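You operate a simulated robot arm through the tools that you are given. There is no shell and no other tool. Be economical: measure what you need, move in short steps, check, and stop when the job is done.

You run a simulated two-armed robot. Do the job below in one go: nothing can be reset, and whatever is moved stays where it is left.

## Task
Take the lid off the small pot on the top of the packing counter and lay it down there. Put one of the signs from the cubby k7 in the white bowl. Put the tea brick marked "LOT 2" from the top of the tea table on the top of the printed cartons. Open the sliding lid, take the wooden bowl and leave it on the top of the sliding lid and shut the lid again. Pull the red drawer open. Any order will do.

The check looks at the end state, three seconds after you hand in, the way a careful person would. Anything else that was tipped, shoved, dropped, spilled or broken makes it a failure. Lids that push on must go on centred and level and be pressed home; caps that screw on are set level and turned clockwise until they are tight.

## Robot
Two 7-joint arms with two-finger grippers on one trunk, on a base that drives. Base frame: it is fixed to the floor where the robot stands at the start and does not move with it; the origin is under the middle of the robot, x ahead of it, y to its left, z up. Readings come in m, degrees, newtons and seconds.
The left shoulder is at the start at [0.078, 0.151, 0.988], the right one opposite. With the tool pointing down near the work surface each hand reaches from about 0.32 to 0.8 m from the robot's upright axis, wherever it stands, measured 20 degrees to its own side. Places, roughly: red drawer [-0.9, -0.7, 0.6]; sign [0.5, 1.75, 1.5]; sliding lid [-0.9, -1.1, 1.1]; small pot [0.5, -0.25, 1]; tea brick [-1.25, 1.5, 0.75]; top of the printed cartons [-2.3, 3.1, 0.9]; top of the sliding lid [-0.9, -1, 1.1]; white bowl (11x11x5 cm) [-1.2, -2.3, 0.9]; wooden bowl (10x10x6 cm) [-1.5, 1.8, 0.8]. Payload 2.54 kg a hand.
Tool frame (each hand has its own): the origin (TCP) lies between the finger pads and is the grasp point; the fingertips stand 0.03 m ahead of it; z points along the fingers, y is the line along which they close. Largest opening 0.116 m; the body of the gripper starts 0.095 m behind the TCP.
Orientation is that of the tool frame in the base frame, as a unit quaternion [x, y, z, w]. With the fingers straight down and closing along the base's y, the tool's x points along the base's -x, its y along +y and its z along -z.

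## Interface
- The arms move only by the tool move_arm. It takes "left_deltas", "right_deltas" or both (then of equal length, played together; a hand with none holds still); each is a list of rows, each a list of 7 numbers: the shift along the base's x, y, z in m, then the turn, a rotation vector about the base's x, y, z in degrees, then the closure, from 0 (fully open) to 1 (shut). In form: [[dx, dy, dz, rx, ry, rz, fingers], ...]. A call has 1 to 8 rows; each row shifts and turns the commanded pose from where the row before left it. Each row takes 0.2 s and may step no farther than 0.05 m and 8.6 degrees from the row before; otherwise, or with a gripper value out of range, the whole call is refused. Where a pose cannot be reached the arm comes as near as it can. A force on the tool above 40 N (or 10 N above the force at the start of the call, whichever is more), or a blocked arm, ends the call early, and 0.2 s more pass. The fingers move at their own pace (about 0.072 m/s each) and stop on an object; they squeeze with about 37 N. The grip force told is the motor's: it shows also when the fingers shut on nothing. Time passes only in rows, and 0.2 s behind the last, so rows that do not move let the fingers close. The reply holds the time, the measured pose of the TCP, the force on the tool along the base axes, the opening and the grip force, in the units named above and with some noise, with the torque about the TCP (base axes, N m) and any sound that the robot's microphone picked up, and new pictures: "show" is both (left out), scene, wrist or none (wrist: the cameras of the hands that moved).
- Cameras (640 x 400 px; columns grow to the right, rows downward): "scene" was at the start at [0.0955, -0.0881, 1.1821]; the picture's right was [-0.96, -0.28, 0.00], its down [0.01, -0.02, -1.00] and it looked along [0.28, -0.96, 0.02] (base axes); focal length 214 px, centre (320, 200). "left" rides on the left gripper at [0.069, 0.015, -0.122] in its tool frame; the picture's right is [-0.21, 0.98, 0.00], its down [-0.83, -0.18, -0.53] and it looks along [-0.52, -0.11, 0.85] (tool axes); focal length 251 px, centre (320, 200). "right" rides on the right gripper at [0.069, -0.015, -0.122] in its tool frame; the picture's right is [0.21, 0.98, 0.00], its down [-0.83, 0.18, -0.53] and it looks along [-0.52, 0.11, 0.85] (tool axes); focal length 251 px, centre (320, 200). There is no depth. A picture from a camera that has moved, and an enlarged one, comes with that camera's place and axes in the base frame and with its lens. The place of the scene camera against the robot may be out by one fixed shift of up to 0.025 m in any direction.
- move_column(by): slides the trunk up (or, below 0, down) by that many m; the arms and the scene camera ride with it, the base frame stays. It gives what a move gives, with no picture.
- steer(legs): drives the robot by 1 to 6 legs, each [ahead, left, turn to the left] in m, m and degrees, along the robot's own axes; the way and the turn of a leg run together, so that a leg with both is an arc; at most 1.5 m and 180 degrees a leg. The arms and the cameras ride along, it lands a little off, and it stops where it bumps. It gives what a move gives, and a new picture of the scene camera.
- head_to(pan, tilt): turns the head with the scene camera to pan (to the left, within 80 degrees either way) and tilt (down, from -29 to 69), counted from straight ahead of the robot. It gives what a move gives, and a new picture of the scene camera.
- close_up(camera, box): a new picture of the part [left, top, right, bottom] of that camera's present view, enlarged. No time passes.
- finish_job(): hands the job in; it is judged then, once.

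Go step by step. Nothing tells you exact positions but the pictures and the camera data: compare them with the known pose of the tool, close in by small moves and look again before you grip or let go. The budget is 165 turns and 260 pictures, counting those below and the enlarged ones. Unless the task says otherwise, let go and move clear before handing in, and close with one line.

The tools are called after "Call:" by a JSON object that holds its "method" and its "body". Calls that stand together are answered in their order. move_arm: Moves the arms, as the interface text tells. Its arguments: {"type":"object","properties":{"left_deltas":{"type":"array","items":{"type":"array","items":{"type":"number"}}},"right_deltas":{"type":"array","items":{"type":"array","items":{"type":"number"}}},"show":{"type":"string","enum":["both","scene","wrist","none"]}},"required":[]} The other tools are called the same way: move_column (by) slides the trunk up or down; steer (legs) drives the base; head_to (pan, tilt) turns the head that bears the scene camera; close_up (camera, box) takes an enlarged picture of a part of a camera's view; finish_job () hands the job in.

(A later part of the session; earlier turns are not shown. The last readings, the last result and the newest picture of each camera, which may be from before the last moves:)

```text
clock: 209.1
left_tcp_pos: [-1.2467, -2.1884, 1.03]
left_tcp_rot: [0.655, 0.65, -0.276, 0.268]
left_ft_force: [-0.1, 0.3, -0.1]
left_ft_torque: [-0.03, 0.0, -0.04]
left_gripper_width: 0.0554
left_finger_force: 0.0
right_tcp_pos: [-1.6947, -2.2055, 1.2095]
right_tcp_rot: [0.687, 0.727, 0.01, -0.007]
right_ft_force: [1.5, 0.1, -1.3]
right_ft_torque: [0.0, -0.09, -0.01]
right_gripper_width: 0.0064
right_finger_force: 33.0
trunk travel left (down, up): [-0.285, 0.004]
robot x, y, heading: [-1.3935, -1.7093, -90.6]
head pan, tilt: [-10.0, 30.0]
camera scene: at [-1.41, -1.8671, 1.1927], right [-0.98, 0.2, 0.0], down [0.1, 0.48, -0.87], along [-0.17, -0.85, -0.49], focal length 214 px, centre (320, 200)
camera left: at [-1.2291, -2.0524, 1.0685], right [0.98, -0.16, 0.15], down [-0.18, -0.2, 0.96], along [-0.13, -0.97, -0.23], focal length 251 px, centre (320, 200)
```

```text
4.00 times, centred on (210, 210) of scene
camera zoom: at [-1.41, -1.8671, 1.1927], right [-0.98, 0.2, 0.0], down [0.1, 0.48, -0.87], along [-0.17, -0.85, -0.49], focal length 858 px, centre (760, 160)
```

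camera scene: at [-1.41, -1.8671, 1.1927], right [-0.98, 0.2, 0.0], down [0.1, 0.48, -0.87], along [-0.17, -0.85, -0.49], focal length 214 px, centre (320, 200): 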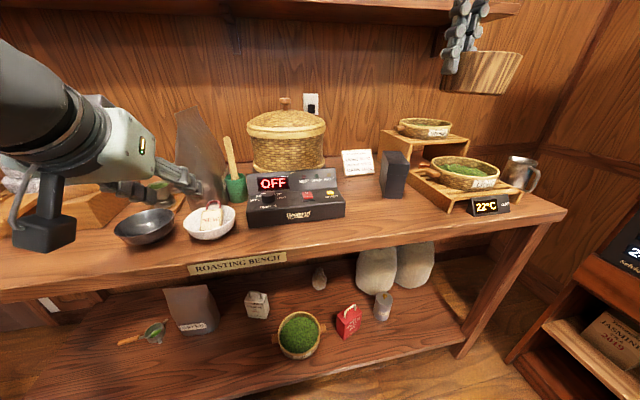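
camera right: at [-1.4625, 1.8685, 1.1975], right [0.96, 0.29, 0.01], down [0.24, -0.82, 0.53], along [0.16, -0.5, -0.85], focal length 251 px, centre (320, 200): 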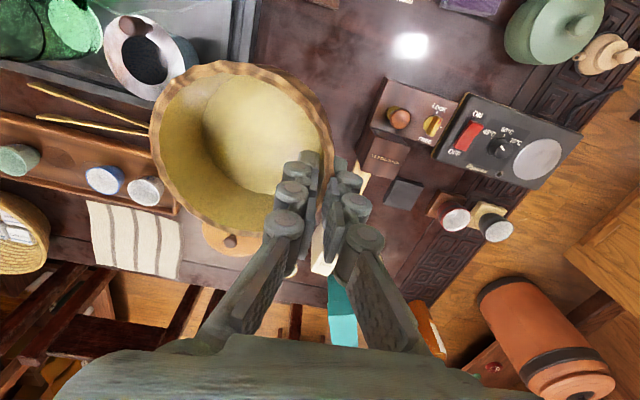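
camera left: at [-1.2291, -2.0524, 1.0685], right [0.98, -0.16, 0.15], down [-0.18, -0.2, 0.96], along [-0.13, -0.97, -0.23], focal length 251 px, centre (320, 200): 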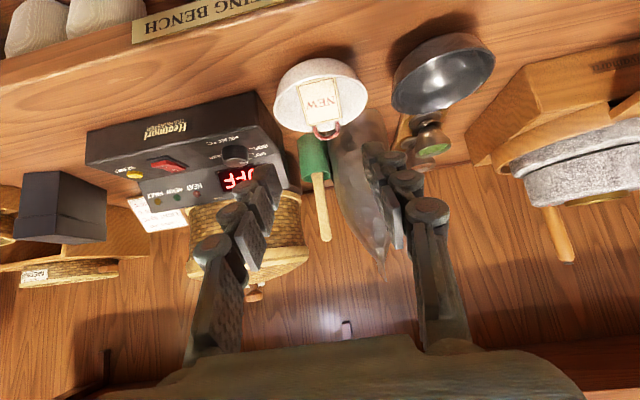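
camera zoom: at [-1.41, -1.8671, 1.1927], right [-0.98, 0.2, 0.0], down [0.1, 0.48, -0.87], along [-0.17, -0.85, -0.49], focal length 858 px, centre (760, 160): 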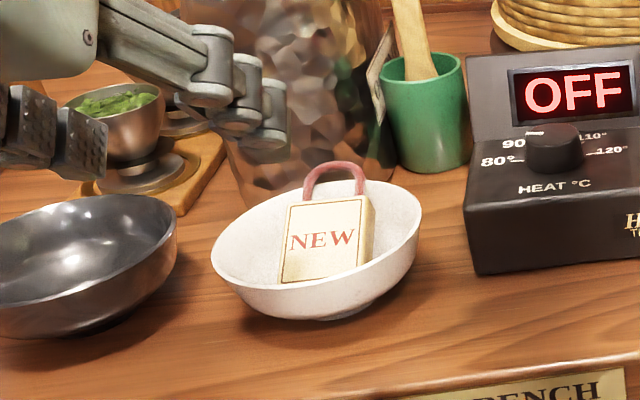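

Sign sits in the white bowl. Raise the left hand, point it down, then reposition south of the case facing +y to view its lid.

Call:
{"method": "move_arm", "body": {"left_deltas": [[0, 0.01, 0.035, 7.5, 0, 0, 0.3], [0, 0, 0.035, 7.5, 0, 0, 0.3], [0, 0, 0.035, 7.5, 0, 0, 0.3], [0, 0, 0.035, 7.5, 0, 0, 0.3], [0, 0, 0.035, 7.5, 0, 0, 0.3], [0, 0, 0.035, 7.5, 0, 0, 0.3], [0, 0, 0.0, 0, 0, 0, 0.3]], "show": "none"}}

Call:
{"method": "steer", "body": {"legs": [[0, 0.6, 0], [0, 0, 90], [0, 0, 90]]}}

Call:
{"method": "head_to", "body": {"pan": 5, "tilt": 25}}

```text
clock: 210.7
left_tcp_pos: [-1.2451, -2.182, 1.2399]
left_tcp_rot: [0.708, 0.706, -0.006, -0.004]
left_ft_force: [0.7, -0.2, 0.8]
left_ft_torque: [0.03, 0.02, 0.02]
left_gripper_width: 0.0813
left_finger_force: 0.0
right_tcp_pos: [-1.6935, -2.2065, 1.2075]
right_tcp_rot: [0.687, 0.726, 0.011, -0.008]
right_ft_force: [0.5, -0.2, -3.0]
right_ft_torque: [0.03, -0.04, -0.02]
right_gripper_width: 0.0063
right_finger_force: 32.8
trunk travel left (down, up): [-0.285, 0.004]
robot x, y, heading: [-1.3948, -1.7085, -90.4]
head pan, tilt: [-10.0, 30.0]
```

```text
clock: 224.8
left_tcp_pos: [-0.9271, -1.2415, 1.2411]
left_tcp_rot: [-0.701, 0.714, -0.004, 0.007]
left_ft_force: [-0.6, 0.2, 0.6]
left_ft_torque: [-0.01, -0.03, -0.01]
left_gripper_width: 0.0811
left_finger_force: 0.2
right_tcp_pos: [-0.4793, -1.223, 1.2092]
right_tcp_rot: [0.722, -0.692, 0.007, 0.011]
right_ft_force: [-0.3, 0.5, -1.7]
right_ft_torque: [0.0, 0.09, 0.02]
right_gripper_width: 0.006
right_finger_force: 32.7
trunk travel left (down, up): [-0.285, 0.004]
robot x, y, heading: [-0.7907, -1.719, 88.4]
head pan, tilt: [-10.0, 30.0]
camera scene: at [-0.7649, -1.5621, 1.1922], right [0.98, -0.21, 0.0], down [-0.11, -0.49, -0.87], along [0.18, 0.85, -0.5], focal length 214 px, centre (320, 200)
```

scene: 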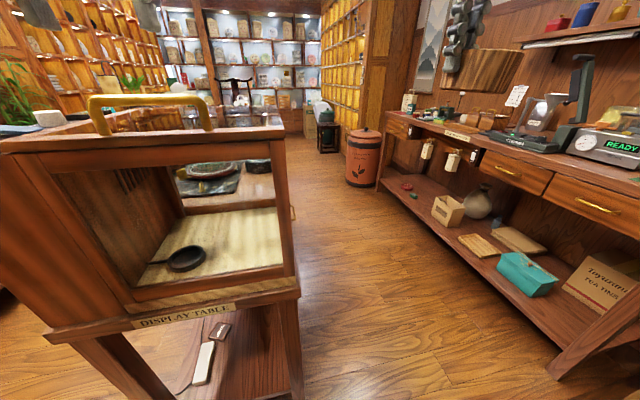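

```text
clock: 225.6
left_tcp_pos: [-0.9268, -1.2407, 1.241]
left_tcp_rot: [-0.7, 0.714, -0.003, 0.006]
left_ft_force: [0.2, 0.1, -0.3]
left_ft_torque: [-0.01, -0.01, 0.0]
left_gripper_width: 0.081
left_finger_force: 0.1
right_tcp_pos: [-0.4797, -1.2235, 1.2087]
right_tcp_rot: [0.721, -0.693, 0.007, 0.012]
right_ft_force: [0.9, 0.6, -2.0]
right_ft_torque: [0.04, 0.11, 0.02]
right_gripper_width: 0.0061
right_finger_force: 33.0
trunk travel left (down, up): [-0.285, 0.004]
robot x, y, heading: [-0.7882, -1.7132, 88.5]
head pan, tilt: [5.0, 25.0]
camera scene: at [-0.7657, -1.5618, 1.1925], right [0.98, -0.2, 0.0], down [-0.1, -0.49, -0.87], along [0.18, 0.85, -0.5], focal length 214 px, centre (320, 200)
```

scene: 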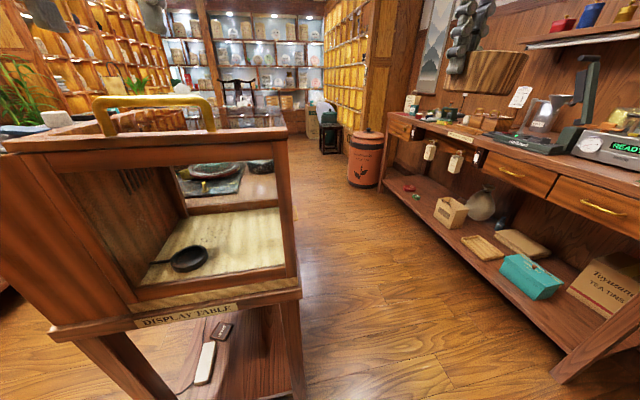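

Call:
{"method": "close_up", "body": {"camera": "left", "box": [0, 0, 640, 400]}}

Call:
{"method": "close_up", "body": {"camera": "scene", "box": [0, 70, 300, 200]}}

```text
1.00 times, centred on (320, 200) of left (not enlarged: the box is as wide or as high as the picture)
camera zoom: at [-0.9452, -1.3098, 1.3628], right [-0.97, 0.23, -0.01], down [0.19, 0.82, 0.54], along [0.14, 0.52, -0.84], focal length 251 px, centre (320, 200)
```

zoom: 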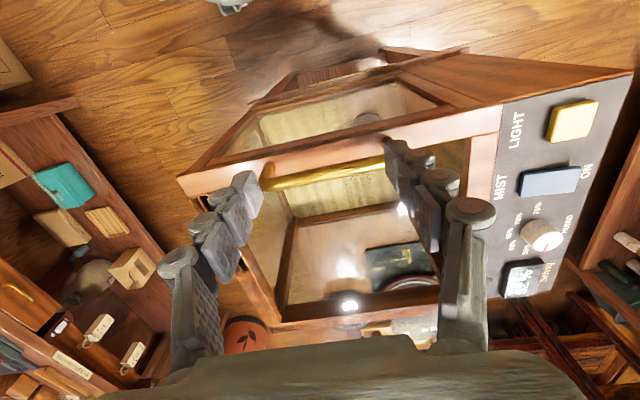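

```text
2.13 times, centred on (150, 135) of scene
camera zoom: at [-0.7657, -1.5618, 1.1925], right [0.98, -0.2, 0.0], down [-0.1, -0.49, -0.87], along [0.18, 0.85, -0.5], focal length 458 px, centre (683, 339)
```

zoom: 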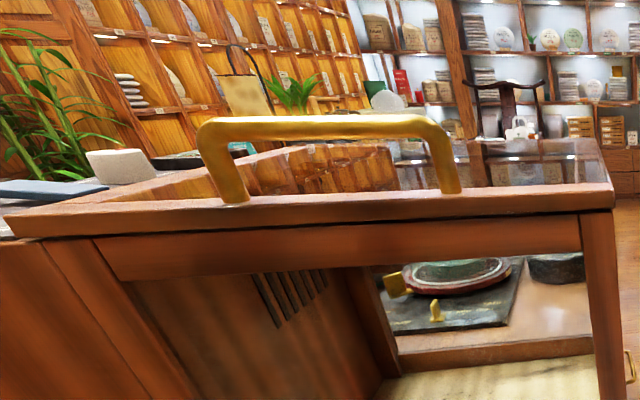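

The lid's handle bar runs along x at about [-0.917, -1.20, 1.13]; the lid slides in y. I'll hook the closed left fingers just behind (north of) the bar.

Call:
{"method": "move_arm", "body": {"left_deltas": [[0.01, 0.04, 0, 0, 0, 0, 1], [0, 0.037, 0, 0, 0, 0, 1], [0, 0, -0.03, 0, 0, 0, 1], [0, 0, -0.02, 0, 0, 0, 1], [0, 0, 0, 0, 0, 0, 1]]}}

```text
clock: 226.8
left_tcp_pos: [-0.9166, -1.1638, 1.1907]
left_tcp_rot: [-0.701, 0.713, -0.005, 0.006]
left_ft_force: [-0.7, -0.7, -0.3]
left_ft_torque: [-0.02, 0.01, 0.03]
left_gripper_width: 0.0
left_finger_force: 28.7
right_tcp_pos: [-0.4795, -1.2245, 1.207]
right_tcp_rot: [0.721, -0.692, 0.007, 0.012]
right_ft_force: [-0.4, 0.6, -3.1]
right_ft_torque: [-0.04, 0.06, 0.03]
right_gripper_width: 0.0061
right_finger_force: 32.8
trunk travel left (down, up): [-0.285, 0.004]
robot x, y, heading: [-0.7893, -1.7153, 88.0]
head pan, tilt: [5.0, 25.0]
camera scene: at [-0.7659, -1.5619, 1.1927], right [0.98, -0.2, 0.0], down [-0.1, -0.48, -0.87], along [0.17, 0.85, -0.49], focal length 214 px, centre (320, 200)
camera left: at [-0.9348, -1.2331, 1.3131], right [-0.97, 0.23, -0.01], down [0.19, 0.82, 0.54], along [0.14, 0.52, -0.84], focal length 251 px, centre (320, 200)
```

scene: 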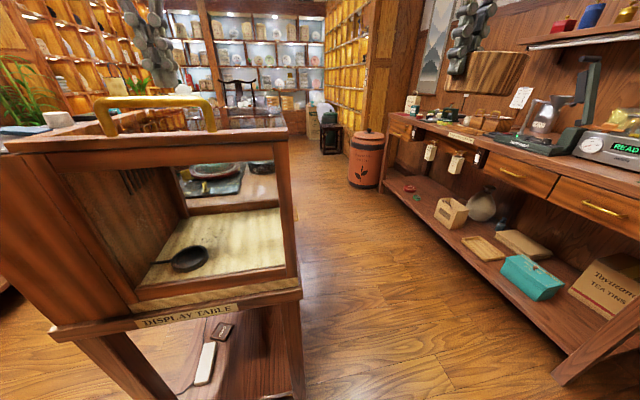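
left: 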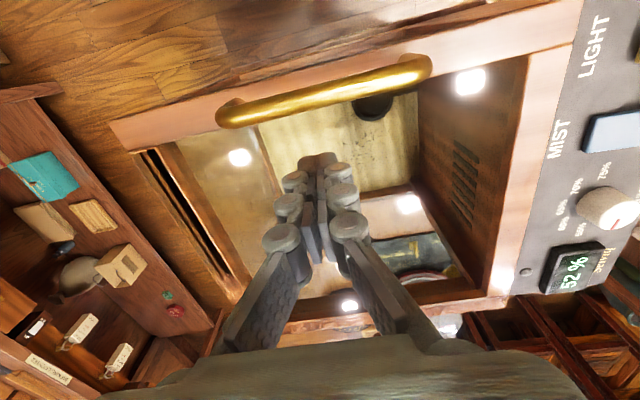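

Call:
{"method": "move_arm", "body": {"left_deltas": [[0, 0, -0.03, 0, 0, 0, 1], [0, 0, -0.025, 0, 0, 0, 1], [0, 0, -0.008, 0, 0, 0, 1], [0, 0, 0, 0, 0, 0, 1]]}}

Call:
{"method": "close_up", "body": {"camera": "scene", "box": [0, 50, 300, 200]}}

```text
clock: 227.8
left_tcp_pos: [-0.9177, -1.1669, 1.1319]
left_tcp_rot: [-0.702, 0.712, -0.002, 0.011]
left_ft_force: [-4.8, 4.2, 40.4]
left_ft_torque: [-0.23, 0.17, 0.0]
left_gripper_width: 0.0061
left_finger_force: 27.9
right_tcp_pos: [-0.4778, -1.2258, 1.2101]
right_tcp_rot: [0.721, -0.692, 0.006, 0.01]
right_ft_force: [1.0, 0.4, -2.6]
right_ft_torque: [0.0, 0.07, -0.03]
right_gripper_width: 0.0059
right_finger_force: 33.0
trunk travel left (down, up): [-0.285, 0.004]
robot x, y, heading: [-0.789, -1.7171, 88.5]
head pan, tilt: [5.0, 25.0]
camera scene: at [-0.7659, -1.5642, 1.1938], right [0.98, -0.2, 0.0], down [-0.1, -0.48, -0.87], along [0.17, 0.85, -0.49], focal length 214 px, centre (320, 200)
camera left: at [-0.9364, -1.2362, 1.2546], right [-0.97, 0.23, -0.01], down [0.19, 0.82, 0.55], along [0.14, 0.53, -0.84], focal length 251 px, centre (320, 200)
```

scene: 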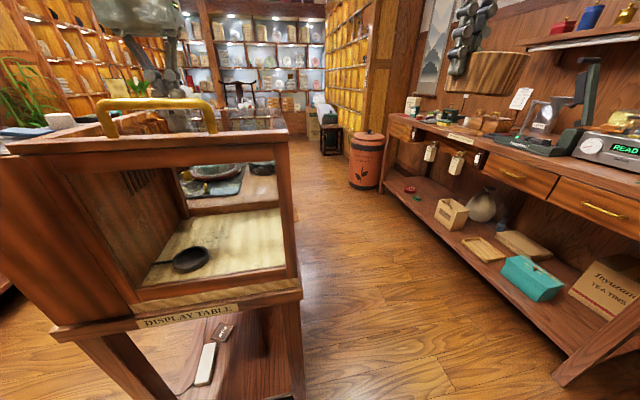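
left: 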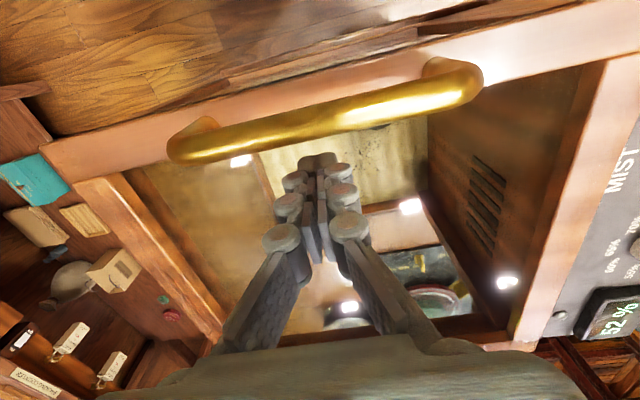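

```text
2.13 times, centred on (150, 125) of scene
camera zoom: at [-0.7659, -1.5642, 1.1938], right [0.98, -0.2, 0.0], down [-0.1, -0.48, -0.87], along [0.17, 0.85, -0.49], focal length 458 px, centre (683, 360)
```

zoom: 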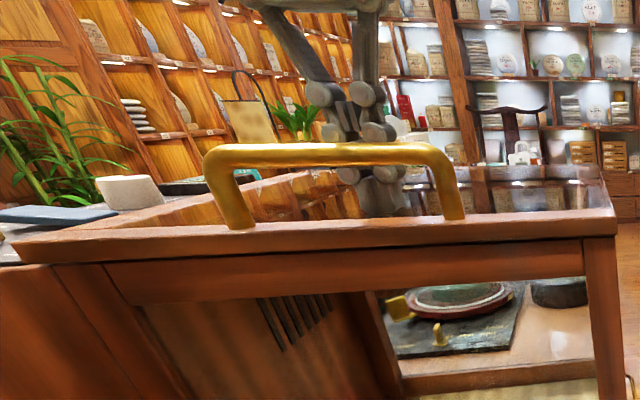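

Tips touched the glass (z≈1.10). Raise slightly and pull toward −y.

Call:
{"method": "move_arm", "body": {"left_deltas": [[0, 0, 0.008, 0, 0, 0, 1], [0, -0.015, 0, 0, 0, 0, 1], [0, -0.015, 0, 0, 0, 0, 1], [0, -0.015, 0, 0, 0, 0, 1], [0, -0.015, 0, 0, 0, 0, 1], [0, 0, 0, 0, 0, 0, 1]]}}

```text
clock: 229.2
left_tcp_pos: [-0.9168, -1.2235, 1.1349]
left_tcp_rot: [-0.7, 0.714, -0.003, 0.005]
left_ft_force: [0.7, -0.9, -0.1]
left_ft_torque: [-0.01, 0.0, 0.01]
left_gripper_width: 0.0003
left_finger_force: 29.1
right_tcp_pos: [-0.4783, -1.2232, 1.2082]
right_tcp_rot: [0.721, -0.693, 0.007, 0.011]
right_ft_force: [-0.2, -0.8, -1.4]
right_ft_torque: [0.01, 0.07, 0.0]
right_gripper_width: 0.0061
right_finger_force: 32.7
trunk travel left (down, up): [-0.285, 0.004]
robot x, y, heading: [-0.7863, -1.7186, 88.3]
head pan, tilt: [5.0, 25.0]
camera scene: at [-0.766, -1.5616, 1.1929], right [0.98, -0.2, 0.0], down [-0.1, -0.48, -0.87], along [0.17, 0.85, -0.49], focal length 214 px, centre (320, 200)
camera left: at [-0.9351, -1.2926, 1.2576], right [-0.97, 0.23, -0.01], down [0.19, 0.82, 0.54], along [0.14, 0.52, -0.84], focal length 251 px, centre (320, 200)
```

scene: 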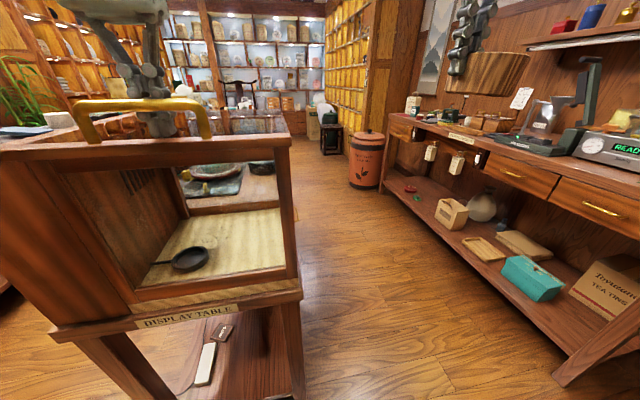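
left: 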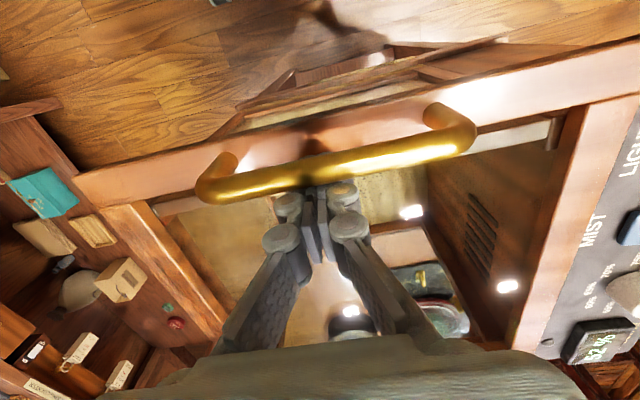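

The lid slides toward −y. Continue to open it well.

Call:
{"method": "move_arm", "body": {"left_deltas": [[0, -0.02, 0, 0, 0, 0, 1], [0, -0.02, 0, 0, 0, 0, 1], [0, -0.02, 0, 0, 0, 0, 1], [0, -0.02, 0, 0, 0, 0, 1], [0, -0.02, 0, 0, 0, 0, 1], [0, 0, 0, 0, 0, 0, 1]]}}

```text
clock: 230.6
left_tcp_pos: [-0.9173, -1.3251, 1.1363]
left_tcp_rot: [-0.7, 0.714, -0.004, 0.006]
left_ft_force: [0.4, -0.4, 0.3]
left_ft_torque: [0.0, 0.02, -0.01]
left_gripper_width: 0.0002
left_finger_force: 28.4
right_tcp_pos: [-0.4774, -1.2239, 1.2077]
right_tcp_rot: [0.721, -0.693, 0.006, 0.013]
right_ft_force: [0.6, -0.1, -2.6]
right_ft_torque: [-0.03, 0.02, 0.05]
right_gripper_width: 0.0062
right_finger_force: 32.5
trunk travel left (down, up): [-0.285, 0.004]
robot x, y, heading: [-0.7855, -1.7173, 88.3]
head pan, tilt: [5.0, 25.0]
camera scene: at [-0.7661, -1.5617, 1.1929], right [0.98, -0.2, 0.0], down [-0.1, -0.48, -0.87], along [0.17, 0.85, -0.49], focal length 214 px, centre (320, 200)
camera left: at [-0.9352, -1.3932, 1.258], right [-0.97, 0.23, -0.01], down [0.19, 0.82, 0.54], along [0.14, 0.52, -0.84], focal length 251 px, centre (320, 200)
```

scene: 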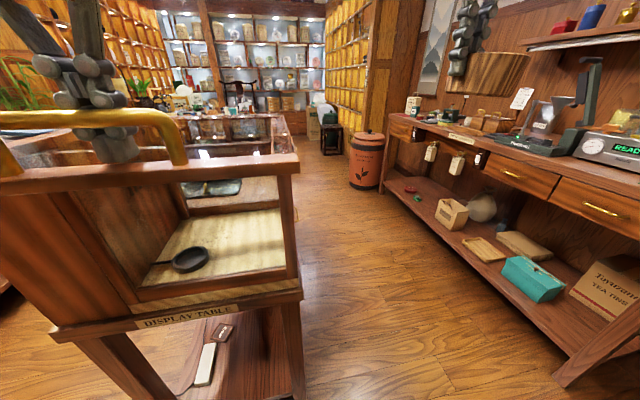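
left: 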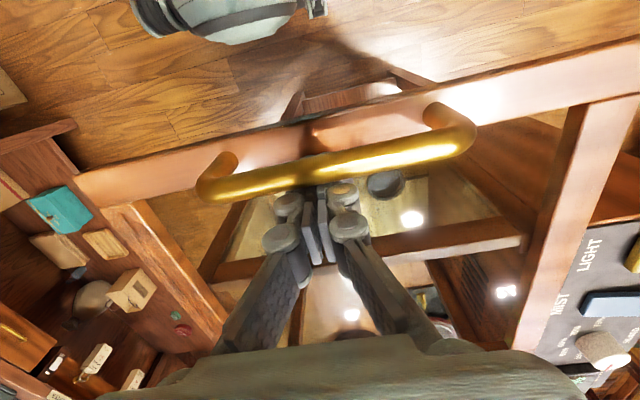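

Opened ~14 cm. Now hop over the bar to its south side and push it shut.

Call:
{"method": "move_arm", "body": {"left_deltas": [[0, 0.008, 0, 0, 0, 0, 1], [0, 0, 0.045, 0, 0, 0, 1], [0, 0, 0.045, 0, 0, 0, 1], [0, -0.036, 0, 0, 0, 0, 1], [0, -0.036, 0, 0, 0, 0, 1], [0, 0, -0.04, 0, 0, 0, 1], [0, 0, -0.04, 0, 0, 0, 1], [0, 0, 0, 0, 0, 0, 1]]}}

```text
clock: 232.4
left_tcp_pos: [-0.9186, -1.3889, 1.1457]
left_tcp_rot: [-0.701, 0.713, -0.004, 0.006]
left_ft_force: [0.6, 0.8, -0.6]
left_ft_torque: [0.02, 0.01, 0.01]
left_gripper_width: 0.0001
left_finger_force: 28.2
right_tcp_pos: [-0.4783, -1.2233, 1.2086]
right_tcp_rot: [0.72, -0.694, 0.006, 0.012]
right_ft_force: [0.2, 0.5, -2.1]
right_ft_torque: [0.04, 0.08, -0.02]
right_gripper_width: 0.006
right_finger_force: 32.5
trunk travel left (down, up): [-0.285, 0.004]
robot x, y, heading: [-0.788, -1.7169, 88.4]
head pan, tilt: [5.0, 25.0]
camera scene: at [-0.7661, -1.5617, 1.1931], right [0.98, -0.2, 0.0], down [-0.1, -0.48, -0.87], along [0.17, 0.85, -0.49], focal length 214 px, centre (320, 200)
camera left: at [-0.9364, -1.4578, 1.2688], right [-0.97, 0.23, -0.01], down [0.19, 0.82, 0.54], along [0.14, 0.52, -0.84], focal length 251 px, centre (320, 200)
```

scene: 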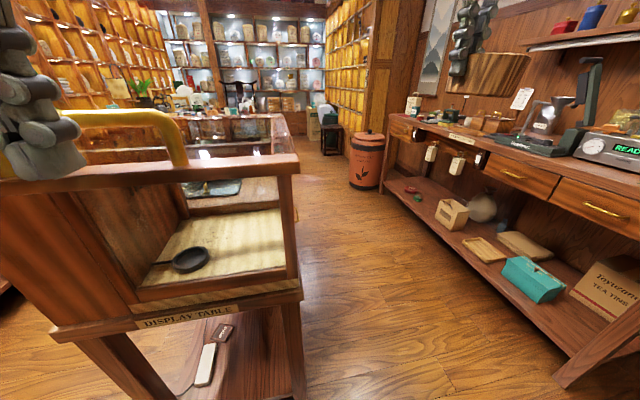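
left: 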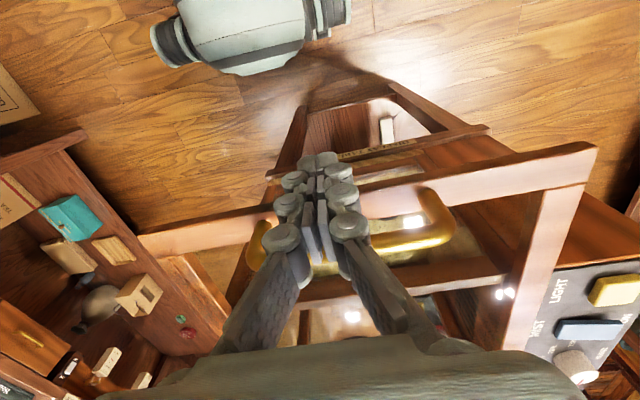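

Call:
{"method": "move_arm", "body": {"left_deltas": [[0, 0.02, 0, 0, 0, 0, 1], [0, 0.02, 0, 0, 0, 0, 1], [0, 0.02, 0, 0, 0, 0, 1], [0, 0.02, 0, 0, 0, 0, 1], [0, 0.02, 0, 0, 0, 0, 1], [0, 0.02, 0, 0, 0, 0, 1], [0, 0.02, 0, 0, 0, 0, 1], [0, 0.012, 0, 0, 0, 0, 1]], "show": "wrist"}}

```text
clock: 234.2
left_tcp_pos: [-0.9162, -1.2367, 1.1445]
left_tcp_rot: [-0.701, 0.714, -0.003, 0.006]
left_ft_force: [-0.3, -0.7, 0.9]
left_ft_torque: [0.02, 0.0, -0.02]
left_gripper_width: 0.0001
left_finger_force: 28.3
right_tcp_pos: [-0.478, -1.2247, 1.2095]
right_tcp_rot: [0.72, -0.693, 0.006, 0.012]
right_ft_force: [0.2, -0.5, -2.5]
right_ft_torque: [-0.02, 0.04, -0.01]
right_gripper_width: 0.0058
right_finger_force: 32.6
trunk travel left (down, up): [-0.285, 0.004]
robot x, y, heading: [-0.7882, -1.7195, 88.2]
head pan, tilt: [5.0, 25.0]
camera left: at [-0.9351, -1.3043, 1.2678], right [-0.97, 0.23, -0.01], down [0.19, 0.82, 0.54], along [0.14, 0.52, -0.84], focal length 251 px, centre (320, 200)
```

left: 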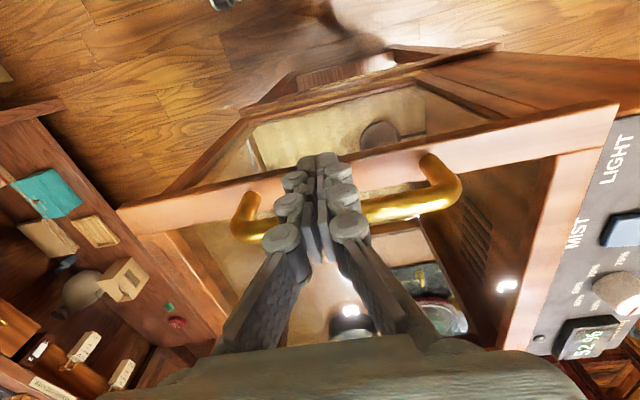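

Call:
{"method": "move_arm", "body": {"left_deltas": [[0, 0.006, 0, 0, 0, 0, 1], [0, 0.005, 0, 0, 0, 0, 1], [0, 0.004, 0, 0, 0, 0, 1], [0, 0.004, 0, 0, 0, 0, 1], [0, 0.004, 0, 0, 0, 0, 1], [0, 0.004, 0, 0, 0, 0, 1]], "show": "wrist"}}

```text
clock: 235.3
left_tcp_pos: [-0.917, -1.2236, 1.1474]
left_tcp_rot: [-0.696, 0.718, -0.006, 0.0]
left_ft_force: [-0.4, -17.9, 3.5]
left_ft_torque: [0.07, 0.13, 0.08]
left_gripper_width: 0.0062
left_finger_force: 28.1
right_tcp_pos: [-0.4787, -1.2264, 1.2074]
right_tcp_rot: [0.72, -0.694, 0.006, 0.012]
right_ft_force: [-1.1, 0.1, -1.9]
right_ft_torque: [-0.02, 0.05, 0.02]
right_gripper_width: 0.0061
right_finger_force: 33.0
trunk travel left (down, up): [-0.285, 0.004]
robot x, y, heading: [-0.7886, -1.7189, 88.5]
head pan, tilt: [5.0, 25.0]
stopped in row 5 (left hand): the force on the tool passed its limit at 43 N (the readings are from after the stop); the commanded pose is now the measured one
camera left: at [-0.9355, -1.29, 1.2701], right [-0.97, 0.24, -0.01], down [0.2, 0.82, 0.53], along [0.14, 0.51, -0.85], focal length 251 px, centre (320, 200)
```

left: 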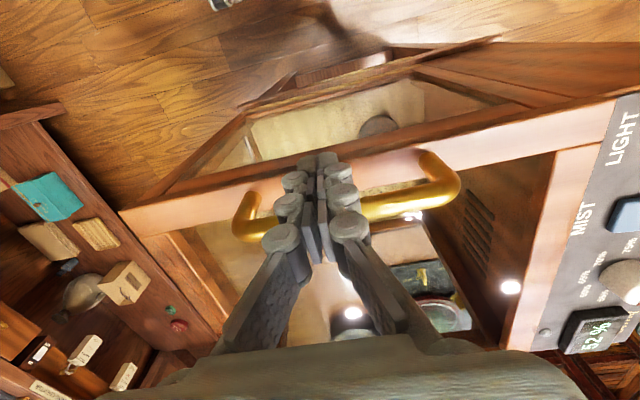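

Lid is shut against its stop. Retract the left hand, lift/pull back the bowl, then strafe left so the right hand can reach the lid top.

Call:
{"method": "move_arm", "body": {"left_deltas": [[0, -0.02, 0, 0, 0, 0, 1], [0, -0.03, 0.03, 0, 0, 0, 0.9], [0, -0.03, 0.03, 0, 0, 0, 0.8], [0, -0.03, 0.03, 0, 0, 0, 0.8], [0, -0.03, 0.02, 0, 0, 0, 0.8], [0, 0, 0, 0, 0, 0, 0.8]], "right_deltas": [[0, -0.02, 0.015, 0, 0, 0, 1], [0, -0.025, 0.015, 0, 0, 0, 1], [0, -0.025, 0.015, 0, 0, 0, 1], [0, -0.025, 0.015, 0, 0, 0, 1], [0, -0.015, 0.01, 0, 0, 0, 1], [0, 0, 0, 0, 0, 0, 1]], "show": "none"}}

Call:
{"method": "steer", "body": {"legs": [[0, 0.4, 0]]}}

Call:
{"method": "close_up", "body": {"camera": "right", "box": [0, 0, 640, 400]}}

```text
clock: 236.9
left_tcp_pos: [-0.9154, -1.3575, 1.2541]
left_tcp_rot: [-0.697, 0.717, -0.006, 0.0]
left_ft_force: [0.1, 0.2, -0.1]
left_ft_torque: [0.0, 0.04, 0.01]
left_gripper_width: 0.0231
left_finger_force: 0.0
right_tcp_pos: [-0.4486, -1.3325, 1.2605]
right_tcp_rot: [0.711, -0.701, -0.02, 0.053]
right_ft_force: [0.5, -0.8, -2.4]
right_ft_torque: [0.02, 0.12, -0.02]
right_gripper_width: 0.006
right_finger_force: 32.3
trunk travel left (down, up): [-0.285, 0.004]
robot x, y, heading: [-0.7884, -1.7175, 88.5]
head pan, tilt: [5.0, 25.0]
stopped in row 6 (right hand): the arm was blocked; the commanded pose is now the measured one
```

```text
clock: 241.3
left_tcp_pos: [-1.315, -1.3466, 1.2552]
left_tcp_rot: [-0.698, 0.716, -0.006, 0.001]
left_ft_force: [0.2, 0.7, 0.0]
left_ft_torque: [0.0, -0.03, 0.0]
left_gripper_width: 0.0234
left_finger_force: 0.1
right_tcp_pos: [-0.8474, -1.3218, 1.2609]
right_tcp_rot: [0.711, -0.701, -0.023, 0.053]
right_ft_force: [-0.5, -1.3, -2.2]
right_ft_torque: [0.01, 0.03, 0.0]
right_gripper_width: 0.0058
right_finger_force: 32.6
trunk travel left (down, up): [-0.285, 0.004]
robot x, y, heading: [-1.1888, -1.7057, 88.4]
head pan, tilt: [5.0, 25.0]
camera scene: at [-1.1335, -1.5609, 1.2167], right [0.85, -0.53, 0.0], down [-0.13, -0.22, -0.97], along [0.51, 0.82, -0.25], focal length 214 px, centre (320, 200)
```

scene: 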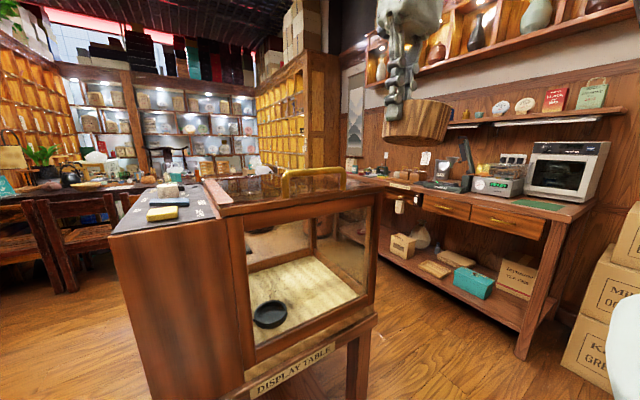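

```text
1.00 times, centred on (320, 200) of right (not enlarged: the box is as wide or as high as the picture)
camera zoom: at [-0.8179, -1.3857, 1.3847], right [-0.97, -0.22, 0.11], down [-0.14, 0.85, 0.51], along [-0.21, 0.48, -0.85], focal length 251 px, centre (320, 200)
```

zoom: 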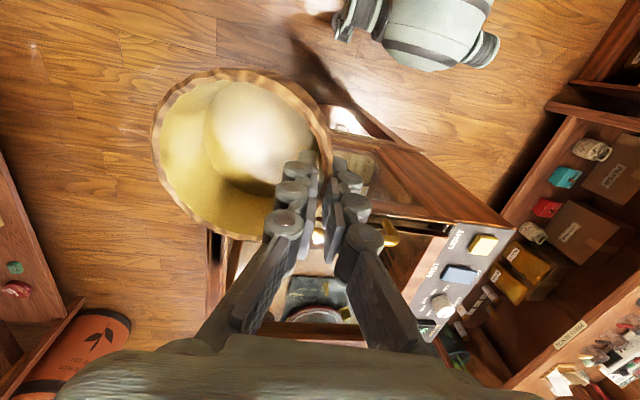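

Call:
{"method": "move_arm", "body": {"right_deltas": [[0, 0.02, 0, 2.5, -6.1, 0, 1], [-0.014, 0.04, 0, 0, 0, 0, 1], [-0.014, 0.04, 0, 0, 0, 0, 1], [-0.014, 0.04, 0, 0, 0, 0, 1], [-0.014, 0.04, 0, 0, 0, 0, 1], [-0.014, 0.04, -0.005, 0, 0, 0, 1], [-0.014, 0.04, -0.01, 0, 0, 0, 1], [-0.014, 0.04, -0.01, 0, 0, 0, 1]]}}

```text
clock: 243.1
left_tcp_pos: [-1.3151, -1.3474, 1.2547]
left_tcp_rot: [-0.697, 0.717, -0.006, 0.001]
left_ft_force: [0.8, 0.7, -0.4]
left_ft_torque: [-0.02, 0.0, 0.02]
left_gripper_width: 0.023
left_finger_force: 0.0
right_tcp_pos: [-0.9422, -1.0641, 1.1936]
right_tcp_rot: [0.711, -0.703, 0.001, 0.0]
right_ft_force: [1.7, -0.4, -1.6]
right_ft_torque: [0.01, 0.12, -0.01]
right_gripper_width: 0.0062
right_finger_force: 32.6
right hand out of reach, approached as far as the arm can: row 6, 7, 8
trunk travel left (down, up): [-0.285, 0.004]
robot x, y, heading: [-1.1886, -1.7043, 88.4]
head pan, tilt: [5.0, 25.0]
camera scene: at [-1.1877, -1.5477, 1.1999], right [1.0, 0.06, 0.0], down [0.02, -0.42, -0.91], along [-0.05, 0.9, -0.42], focal length 214 px, centre (320, 200)
camera right: at [-0.9258, -1.1339, 1.3162], right [-0.97, -0.23, 0.0], down [-0.19, 0.82, 0.53], along [-0.12, 0.52, -0.85], focal length 251 px, centre (320, 200)
```

scene: 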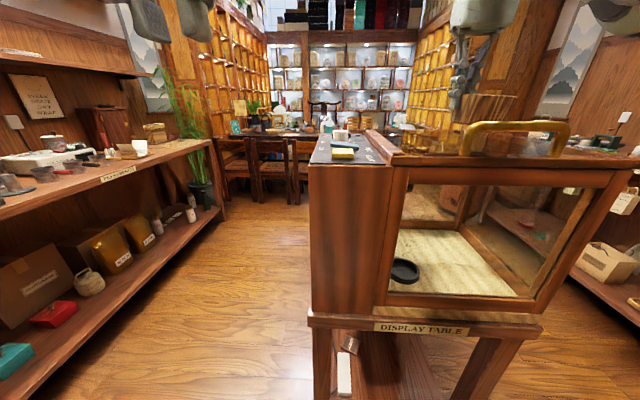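
right: 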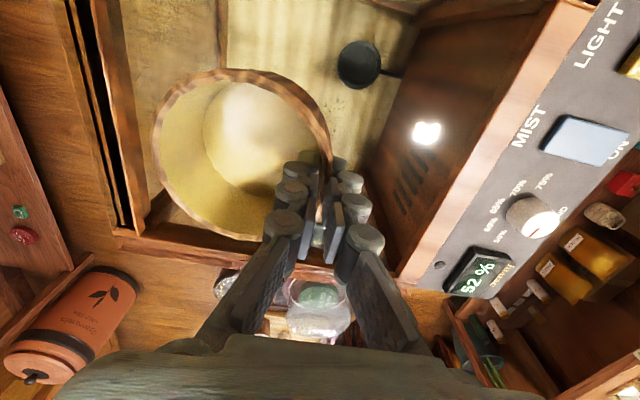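

Call:
{"method": "move_arm", "body": {"right_deltas": [[0, 0, -0.01, 0, 0, 0, 1], [0, 0, -0.008, 0, 0, 0, 1], [0, 0, -0.005, 0, 0, 0, 1], [0, 0, -0.003, 0, 0, 0, 1], [0, 0, -0.003, 0, 0, 0, 1]], "show": "none"}}

Call:
{"method": "close_up", "body": {"camera": "scene", "box": [400, 60, 600, 190]}}

```text
clock: 244.3
left_tcp_pos: [-1.3148, -1.3477, 1.2553]
left_tcp_rot: [-0.698, 0.716, -0.007, 0.0]
left_ft_force: [0.5, 0.6, 0.5]
left_ft_torque: [0.0, 0.03, -0.03]
left_gripper_width: 0.0231
left_finger_force: 0.1
right_tcp_pos: [-0.9437, -1.0646, 1.1659]
right_tcp_rot: [0.712, -0.703, 0.0, 0.0]
right_ft_force: [-0.4, -0.5, -1.8]
right_ft_torque: [-0.03, 0.07, 0.0]
right_gripper_width: 0.0059
right_finger_force: 32.7
trunk travel left (down, up): [-0.285, 0.004]
robot x, y, heading: [-1.1844, -1.7033, 88.4]
head pan, tilt: [5.0, 25.0]
```

```text
3.08 times, centred on (500, 125) of scene
camera zoom: at [-1.1883, -1.5482, 1.2], right [1.0, 0.06, 0.0], down [0.03, -0.42, -0.91], along [-0.05, 0.9, -0.42], focal length 660 px, centre (-234, 431)
```

zoom: 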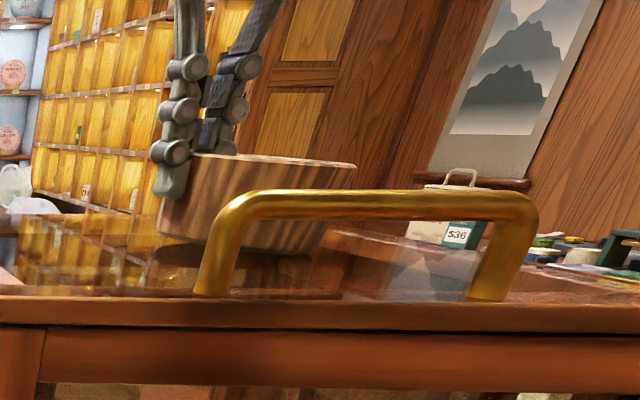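

Call:
{"method": "move_arm", "body": {"right_deltas": [[0, 0, -0.003, 0, 0, 0, 1], [0, 0, -0.003, 0, 0, 0, 1], [0, 0, -0.003, 0, 0, 0, 1]], "show": "none"}}

Call:
{"method": "close_up", "body": {"camera": "scene", "box": [400, 60, 600, 190]}}

```text
clock: 245.1
left_tcp_pos: [-1.3168, -1.3485, 1.2555]
left_tcp_rot: [-0.698, 0.716, -0.005, 0.002]
left_ft_force: [-0.6, 0.4, -0.3]
left_ft_torque: [0.01, 0.0, -0.05]
left_gripper_width: 0.0231
left_finger_force: 0.0
right_tcp_pos: [-0.9447, -1.0668, 1.16]
right_tcp_rot: [0.712, -0.702, -0.001, -0.003]
right_ft_force: [-4.0, 4.6, 20.0]
right_ft_torque: [-0.75, -0.76, 0.0]
right_gripper_width: 0.0058
right_finger_force: 33.2
trunk travel left (down, up): [-0.285, 0.004]
robot x, y, heading: [-1.1874, -1.7038, 88.5]
head pan, tilt: [5.0, 25.0]
```

```text
3.08 times, centred on (500, 125) of scene
camera zoom: at [-1.1897, -1.5497, 1.2006], right [1.0, 0.06, 0.0], down [0.03, -0.42, -0.91], along [-0.05, 0.91, -0.42], focal length 660 px, centre (-234, 431)
```

zoom: 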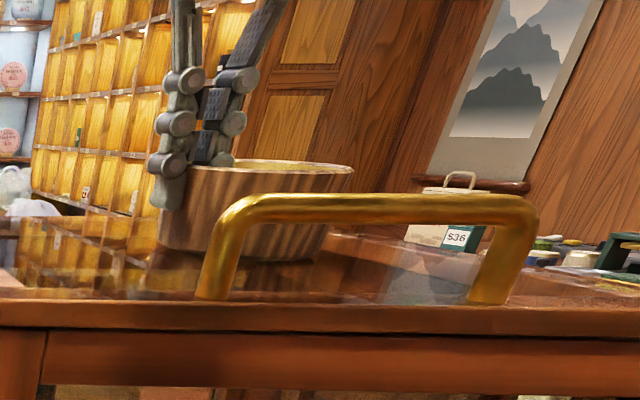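

Bowl rests on the glass. Release gently and lift straight up.

Call:
{"method": "move_arm", "body": {"right_deltas": [[0, 0, 0.002, 0, 0, 0, 0.9], [0, 0, 0, 0, 0, 0, 0.75], [0, 0, 0, 0, 0, 0, 0.75], [0, 0, 0.02, 0, 0, 0, 0.75], [0, 0, 0.03, 0, 0, 0, 0.75], [0, -0.01, 0.03, 0, 0, 0, 0.75], [0, -0.03, 0.02, 0, 0, 0, 0.75], [0, -0.04, 0.01, 0, 0, 0, 0.75]]}}

Call:
{"method": "close_up", "body": {"camera": "scene", "box": [340, 80, 640, 340]}}

```text
clock: 246.9
left_tcp_pos: [-1.3165, -1.3479, 1.2554]
left_tcp_rot: [-0.697, 0.717, -0.005, 0.002]
left_ft_force: [-0.6, -0.4, 0.1]
left_ft_torque: [0.02, 0.0, 0.03]
left_gripper_width: 0.0232
left_finger_force: 0.0
right_tcp_pos: [-0.9449, -1.1536, 1.2452]
right_tcp_rot: [0.71, -0.704, 0.0, 0.003]
right_ft_force: [0.1, 0.0, 0.0]
right_ft_torque: [0.04, -0.01, 0.02]
right_gripper_width: 0.0289
right_finger_force: 0.0
right hand out of reach, approached as far as the arm can: row 5, 6
trunk travel left (down, up): [-0.285, 0.004]
robot x, y, heading: [-1.1863, -1.706, 88.7]
head pan, tilt: [5.0, 25.0]
camera scene: at [-1.1888, -1.5492, 1.2004], right [1.0, 0.06, 0.0], down [0.03, -0.42, -0.91], along [-0.05, 0.91, -0.42], focal length 214 px, centre (320, 200)
camera right: at [-0.928, -1.223, 1.3677], right [-0.97, -0.22, 0.01], down [-0.19, 0.83, 0.53], along [-0.12, 0.52, -0.85], focal length 251 px, centre (320, 200)
```

scene: 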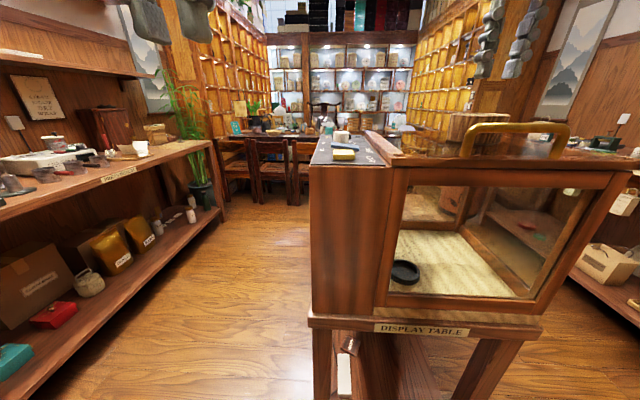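
right: 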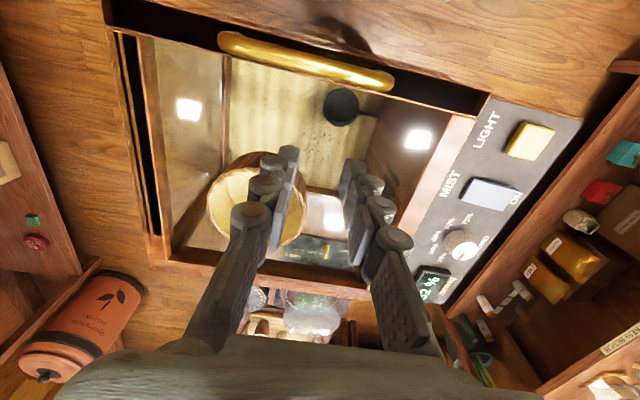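

```text
1.54 times, centred on (490, 210) of scene
camera zoom: at [-1.1888, -1.5492, 1.2004], right [1.0, 0.06, 0.0], down [0.03, -0.42, -0.91], along [-0.05, 0.91, -0.42], focal length 330 px, centre (58, 185)
```

zoom: 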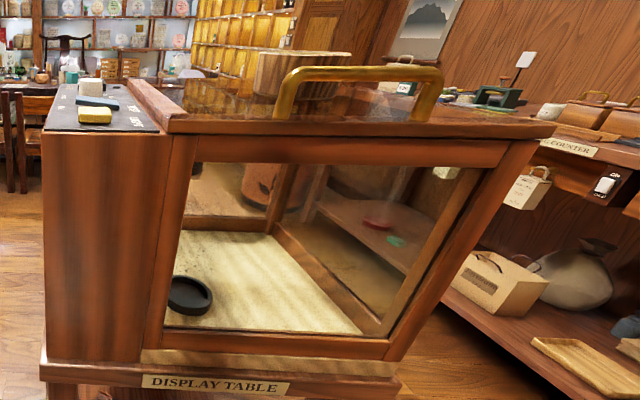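

Call:
{"method": "close_up", "body": {"camera": "right", "box": [90, 0, 510, 280]}}

Call:
{"method": "close_up", "body": {"camera": "scene", "box": [380, 110, 580, 200]}}

```text
1.43 times, centred on (300, 140) of right
camera zoom: at [-0.928, -1.223, 1.3677], right [-0.97, -0.22, 0.01], down [-0.19, 0.83, 0.53], along [-0.12, 0.52, -0.85], focal length 359 px, centre (349, 286)
```

zoom: 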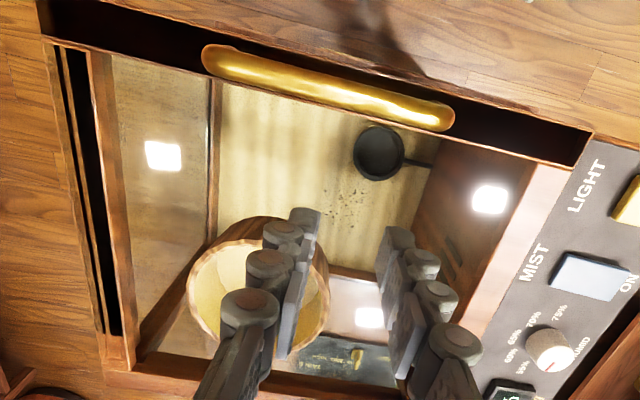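

```text
3.20 times, centred on (480, 155) of scene
camera zoom: at [-1.1888, -1.5492, 1.2004], right [1.0, 0.06, 0.0], down [0.03, -0.42, -0.91], along [-0.05, 0.91, -0.42], focal length 686 px, centre (-192, 344)
```

zoom: 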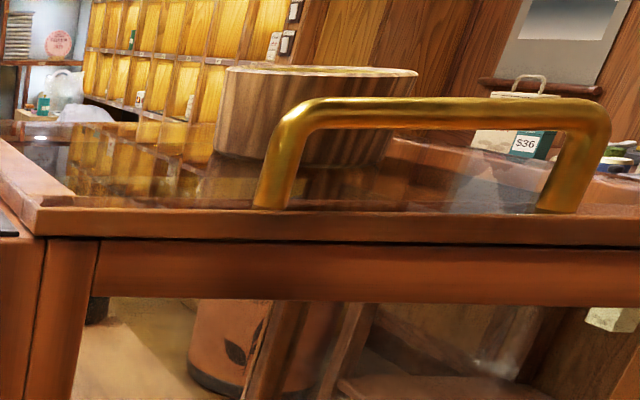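

Lid shut with the bowl on top. Next the red drawer: retract and drive round to the +x side facing −x.

Call:
{"method": "move_arm", "body": {"right_deltas": [[0, -0.04, 0.0, 0, 0, 0, 0.5], [0, -0.04, 0, 0, 0, 0, 0.2], [0, -0.02, 0, 0, 0, 0, 0]], "show": "none"}}

Call:
{"method": "steer", "body": {"legs": [[0, -1.02, 0], [0, 0, 91], [0, -0.65, 0]]}}

```text
clock: 247.5
left_tcp_pos: [-1.3157, -1.3475, 1.2544]
left_tcp_rot: [-0.698, 0.717, -0.005, 0.002]
left_ft_force: [0.3, 1.6, -0.3]
left_ft_torque: [-0.08, -0.01, -0.01]
left_gripper_width: 0.0233
left_finger_force: 0.0
right_tcp_pos: [-0.9014, -1.2277, 1.2325]
right_tcp_rot: [-0.691, 0.72, 0.041, -0.054]
right_ft_force: [1.1, 0.1, 0.7]
right_ft_torque: [0.0, 0.0, 0.06]
right_gripper_width: 0.1012
right_finger_force: 0.1
trunk travel left (down, up): [-0.285, 0.004]
robot x, y, heading: [-1.1868, -1.7075, 88.3]
head pan, tilt: [5.0, 25.0]
stopped in row 3 (right hand): the arm was blocked; the commanded pose is now the measured one
```

```text
clock: 267.9
left_tcp_pos: [-0.5248, -1.2137, 1.2563]
left_tcp_rot: [1.0, -0.004, 0.003, -0.005]
left_ft_force: [-0.3, 0.0, -0.5]
left_ft_torque: [-0.04, 0.02, -0.01]
left_gripper_width: 0.0233
left_finger_force: 0.0
right_tcp_pos: [-0.651, -0.8018, 1.2333]
right_tcp_rot: [0.998, -0.01, 0.009, 0.067]
right_ft_force: [0.5, -0.1, -0.2]
right_ft_torque: [-0.03, 0.01, -0.01]
right_gripper_width: 0.1159
right_finger_force: 0.0
trunk travel left (down, up): [-0.285, 0.004]
robot x, y, heading: [-0.1719, -1.0771, 179.6]
head pan, tilt: [5.0, 25.0]
camera scene: at [-0.3245, -1.0844, 1.2381], right [-0.04, 1.0, 0.0], down [0.03, 0.0, -1.0], along [-1.0, -0.04, -0.03], focal length 214 px, centre (320, 200)
```

scene: 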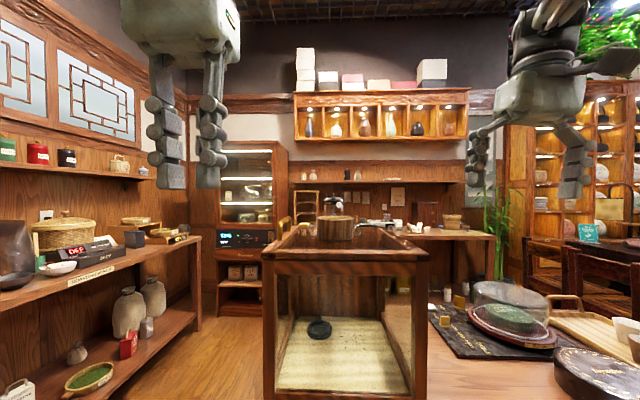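

Call:
{"method": "steer", "body": {"legs": [[-0.1, 0, 0]]}}

Call:
{"method": "move_arm", "body": {"right_deltas": [[0, 0.04, 0, -7, 0, 0, 0.5], [0, 0.04, -0.02, 0, 0, 0, 0.5], [0, 0.04, -0.02, 0, 0, 0, 0.5], [0, 0, 0, 0, 0, 0, 0.5]], "show": "none"}}

Call:
{"method": "head_to", "body": {"pan": -25, "tilt": 50}}

```text
clock: 269.1
left_tcp_pos: [-0.424, -1.2145, 1.2544]
left_tcp_rot: [1.0, -0.005, 0.002, -0.006]
left_ft_force: [-0.2, -0.4, 0.6]
left_ft_torque: [0.03, 0.06, -0.01]
left_gripper_width: 0.0231
left_finger_force: 0.0
right_tcp_pos: [-0.5511, -0.8013, 1.2329]
right_tcp_rot: [0.997, -0.012, 0.009, 0.07]
right_ft_force: [0.5, -0.4, 0.6]
right_ft_torque: [-0.03, 0.0, -0.02]
right_gripper_width: 0.1157
right_finger_force: 0.1
trunk travel left (down, up): [-0.285, 0.004]
robot x, y, heading: [-0.0695, -1.0809, 179.4]
head pan, tilt: [5.0, 25.0]
camera scene: at [-0.2247, -1.0845, 1.237], right [-0.03, 1.0, 0.0], down [0.04, 0.0, -1.0], along [-1.0, -0.03, -0.04], focal length 214 px, centre (320, 200)
```

scene: 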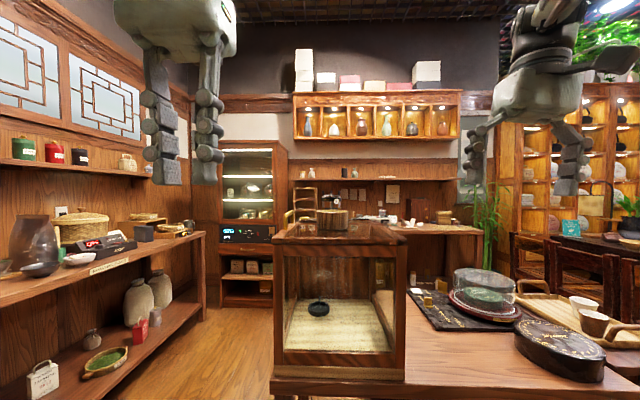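

```text
clock: 270.1
left_tcp_pos: [-0.4251, -1.216, 1.2539]
left_tcp_rot: [1.0, -0.005, 0.003, -0.005]
left_ft_force: [0.0, -0.4, 0.8]
left_ft_torque: [0.04, 0.02, -0.01]
left_gripper_width: 0.0231
left_finger_force: 0.1
right_tcp_pos: [-0.5499, -0.6805, 1.1927]
right_tcp_rot: [0.991, -0.011, 0.011, 0.13]
right_ft_force: [0.3, -0.1, 0.0]
right_ft_torque: [0.0, -0.04, 0.02]
right_gripper_width: 0.0581
right_finger_force: 0.1
trunk travel left (down, up): [-0.285, 0.004]
robot x, y, heading: [-0.069, -1.0792, 179.5]
head pan, tilt: [5.0, 25.0]
```

```text
clock: 271.0
left_tcp_pos: [-0.4252, -1.2149, 1.2564]
left_tcp_rot: [1.0, -0.005, 0.003, -0.005]
left_ft_force: [-0.2, -0.2, 0.9]
left_ft_torque: [-0.03, 0.01, 0.03]
left_gripper_width: 0.0228
left_finger_force: 0.0
right_tcp_pos: [-0.5521, -0.6808, 1.1927]
right_tcp_rot: [0.991, -0.01, 0.011, 0.13]
right_ft_force: [-0.7, -0.3, 0.2]
right_ft_torque: [-0.01, 0.0, 0.01]
right_gripper_width: 0.058
right_finger_force: 0.0
trunk travel left (down, up): [-0.285, 0.004]
robot x, y, heading: [-0.0715, -1.08, 179.5]
head pan, tilt: [-25.0, 50.0]
camera scene: at [-0.2042, -1.0482, 1.1626], right [0.43, 0.9, 0.0], down [0.69, -0.33, -0.64], along [-0.58, 0.28, -0.77], focal length 214 px, centre (320, 200)
```

scene: 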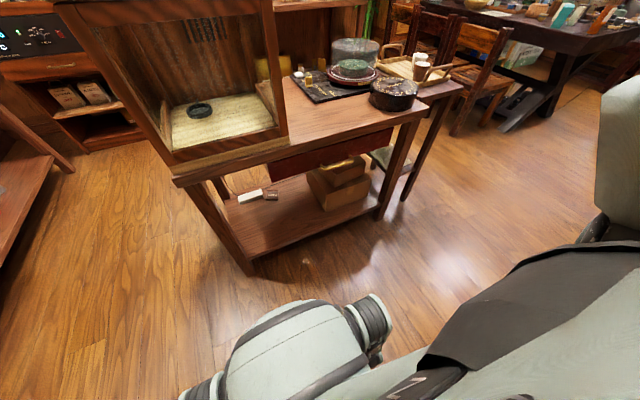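

Call:
{"method": "close_up", "body": {"camera": "scene", "box": [250, 110, 430, 220]}}

```text
3.56 times, centred on (340, 165) of scene
camera zoom: at [-0.2042, -1.0482, 1.1626], right [0.43, 0.9, 0.0], down [0.69, -0.33, -0.64], along [-0.58, 0.28, -0.77], focal length 763 px, centre (249, 324)
```

zoom: 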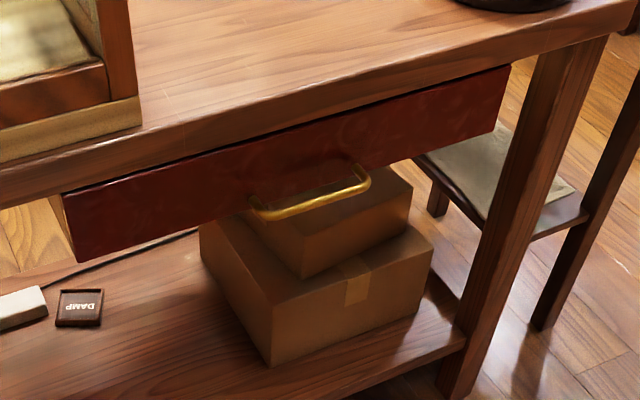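

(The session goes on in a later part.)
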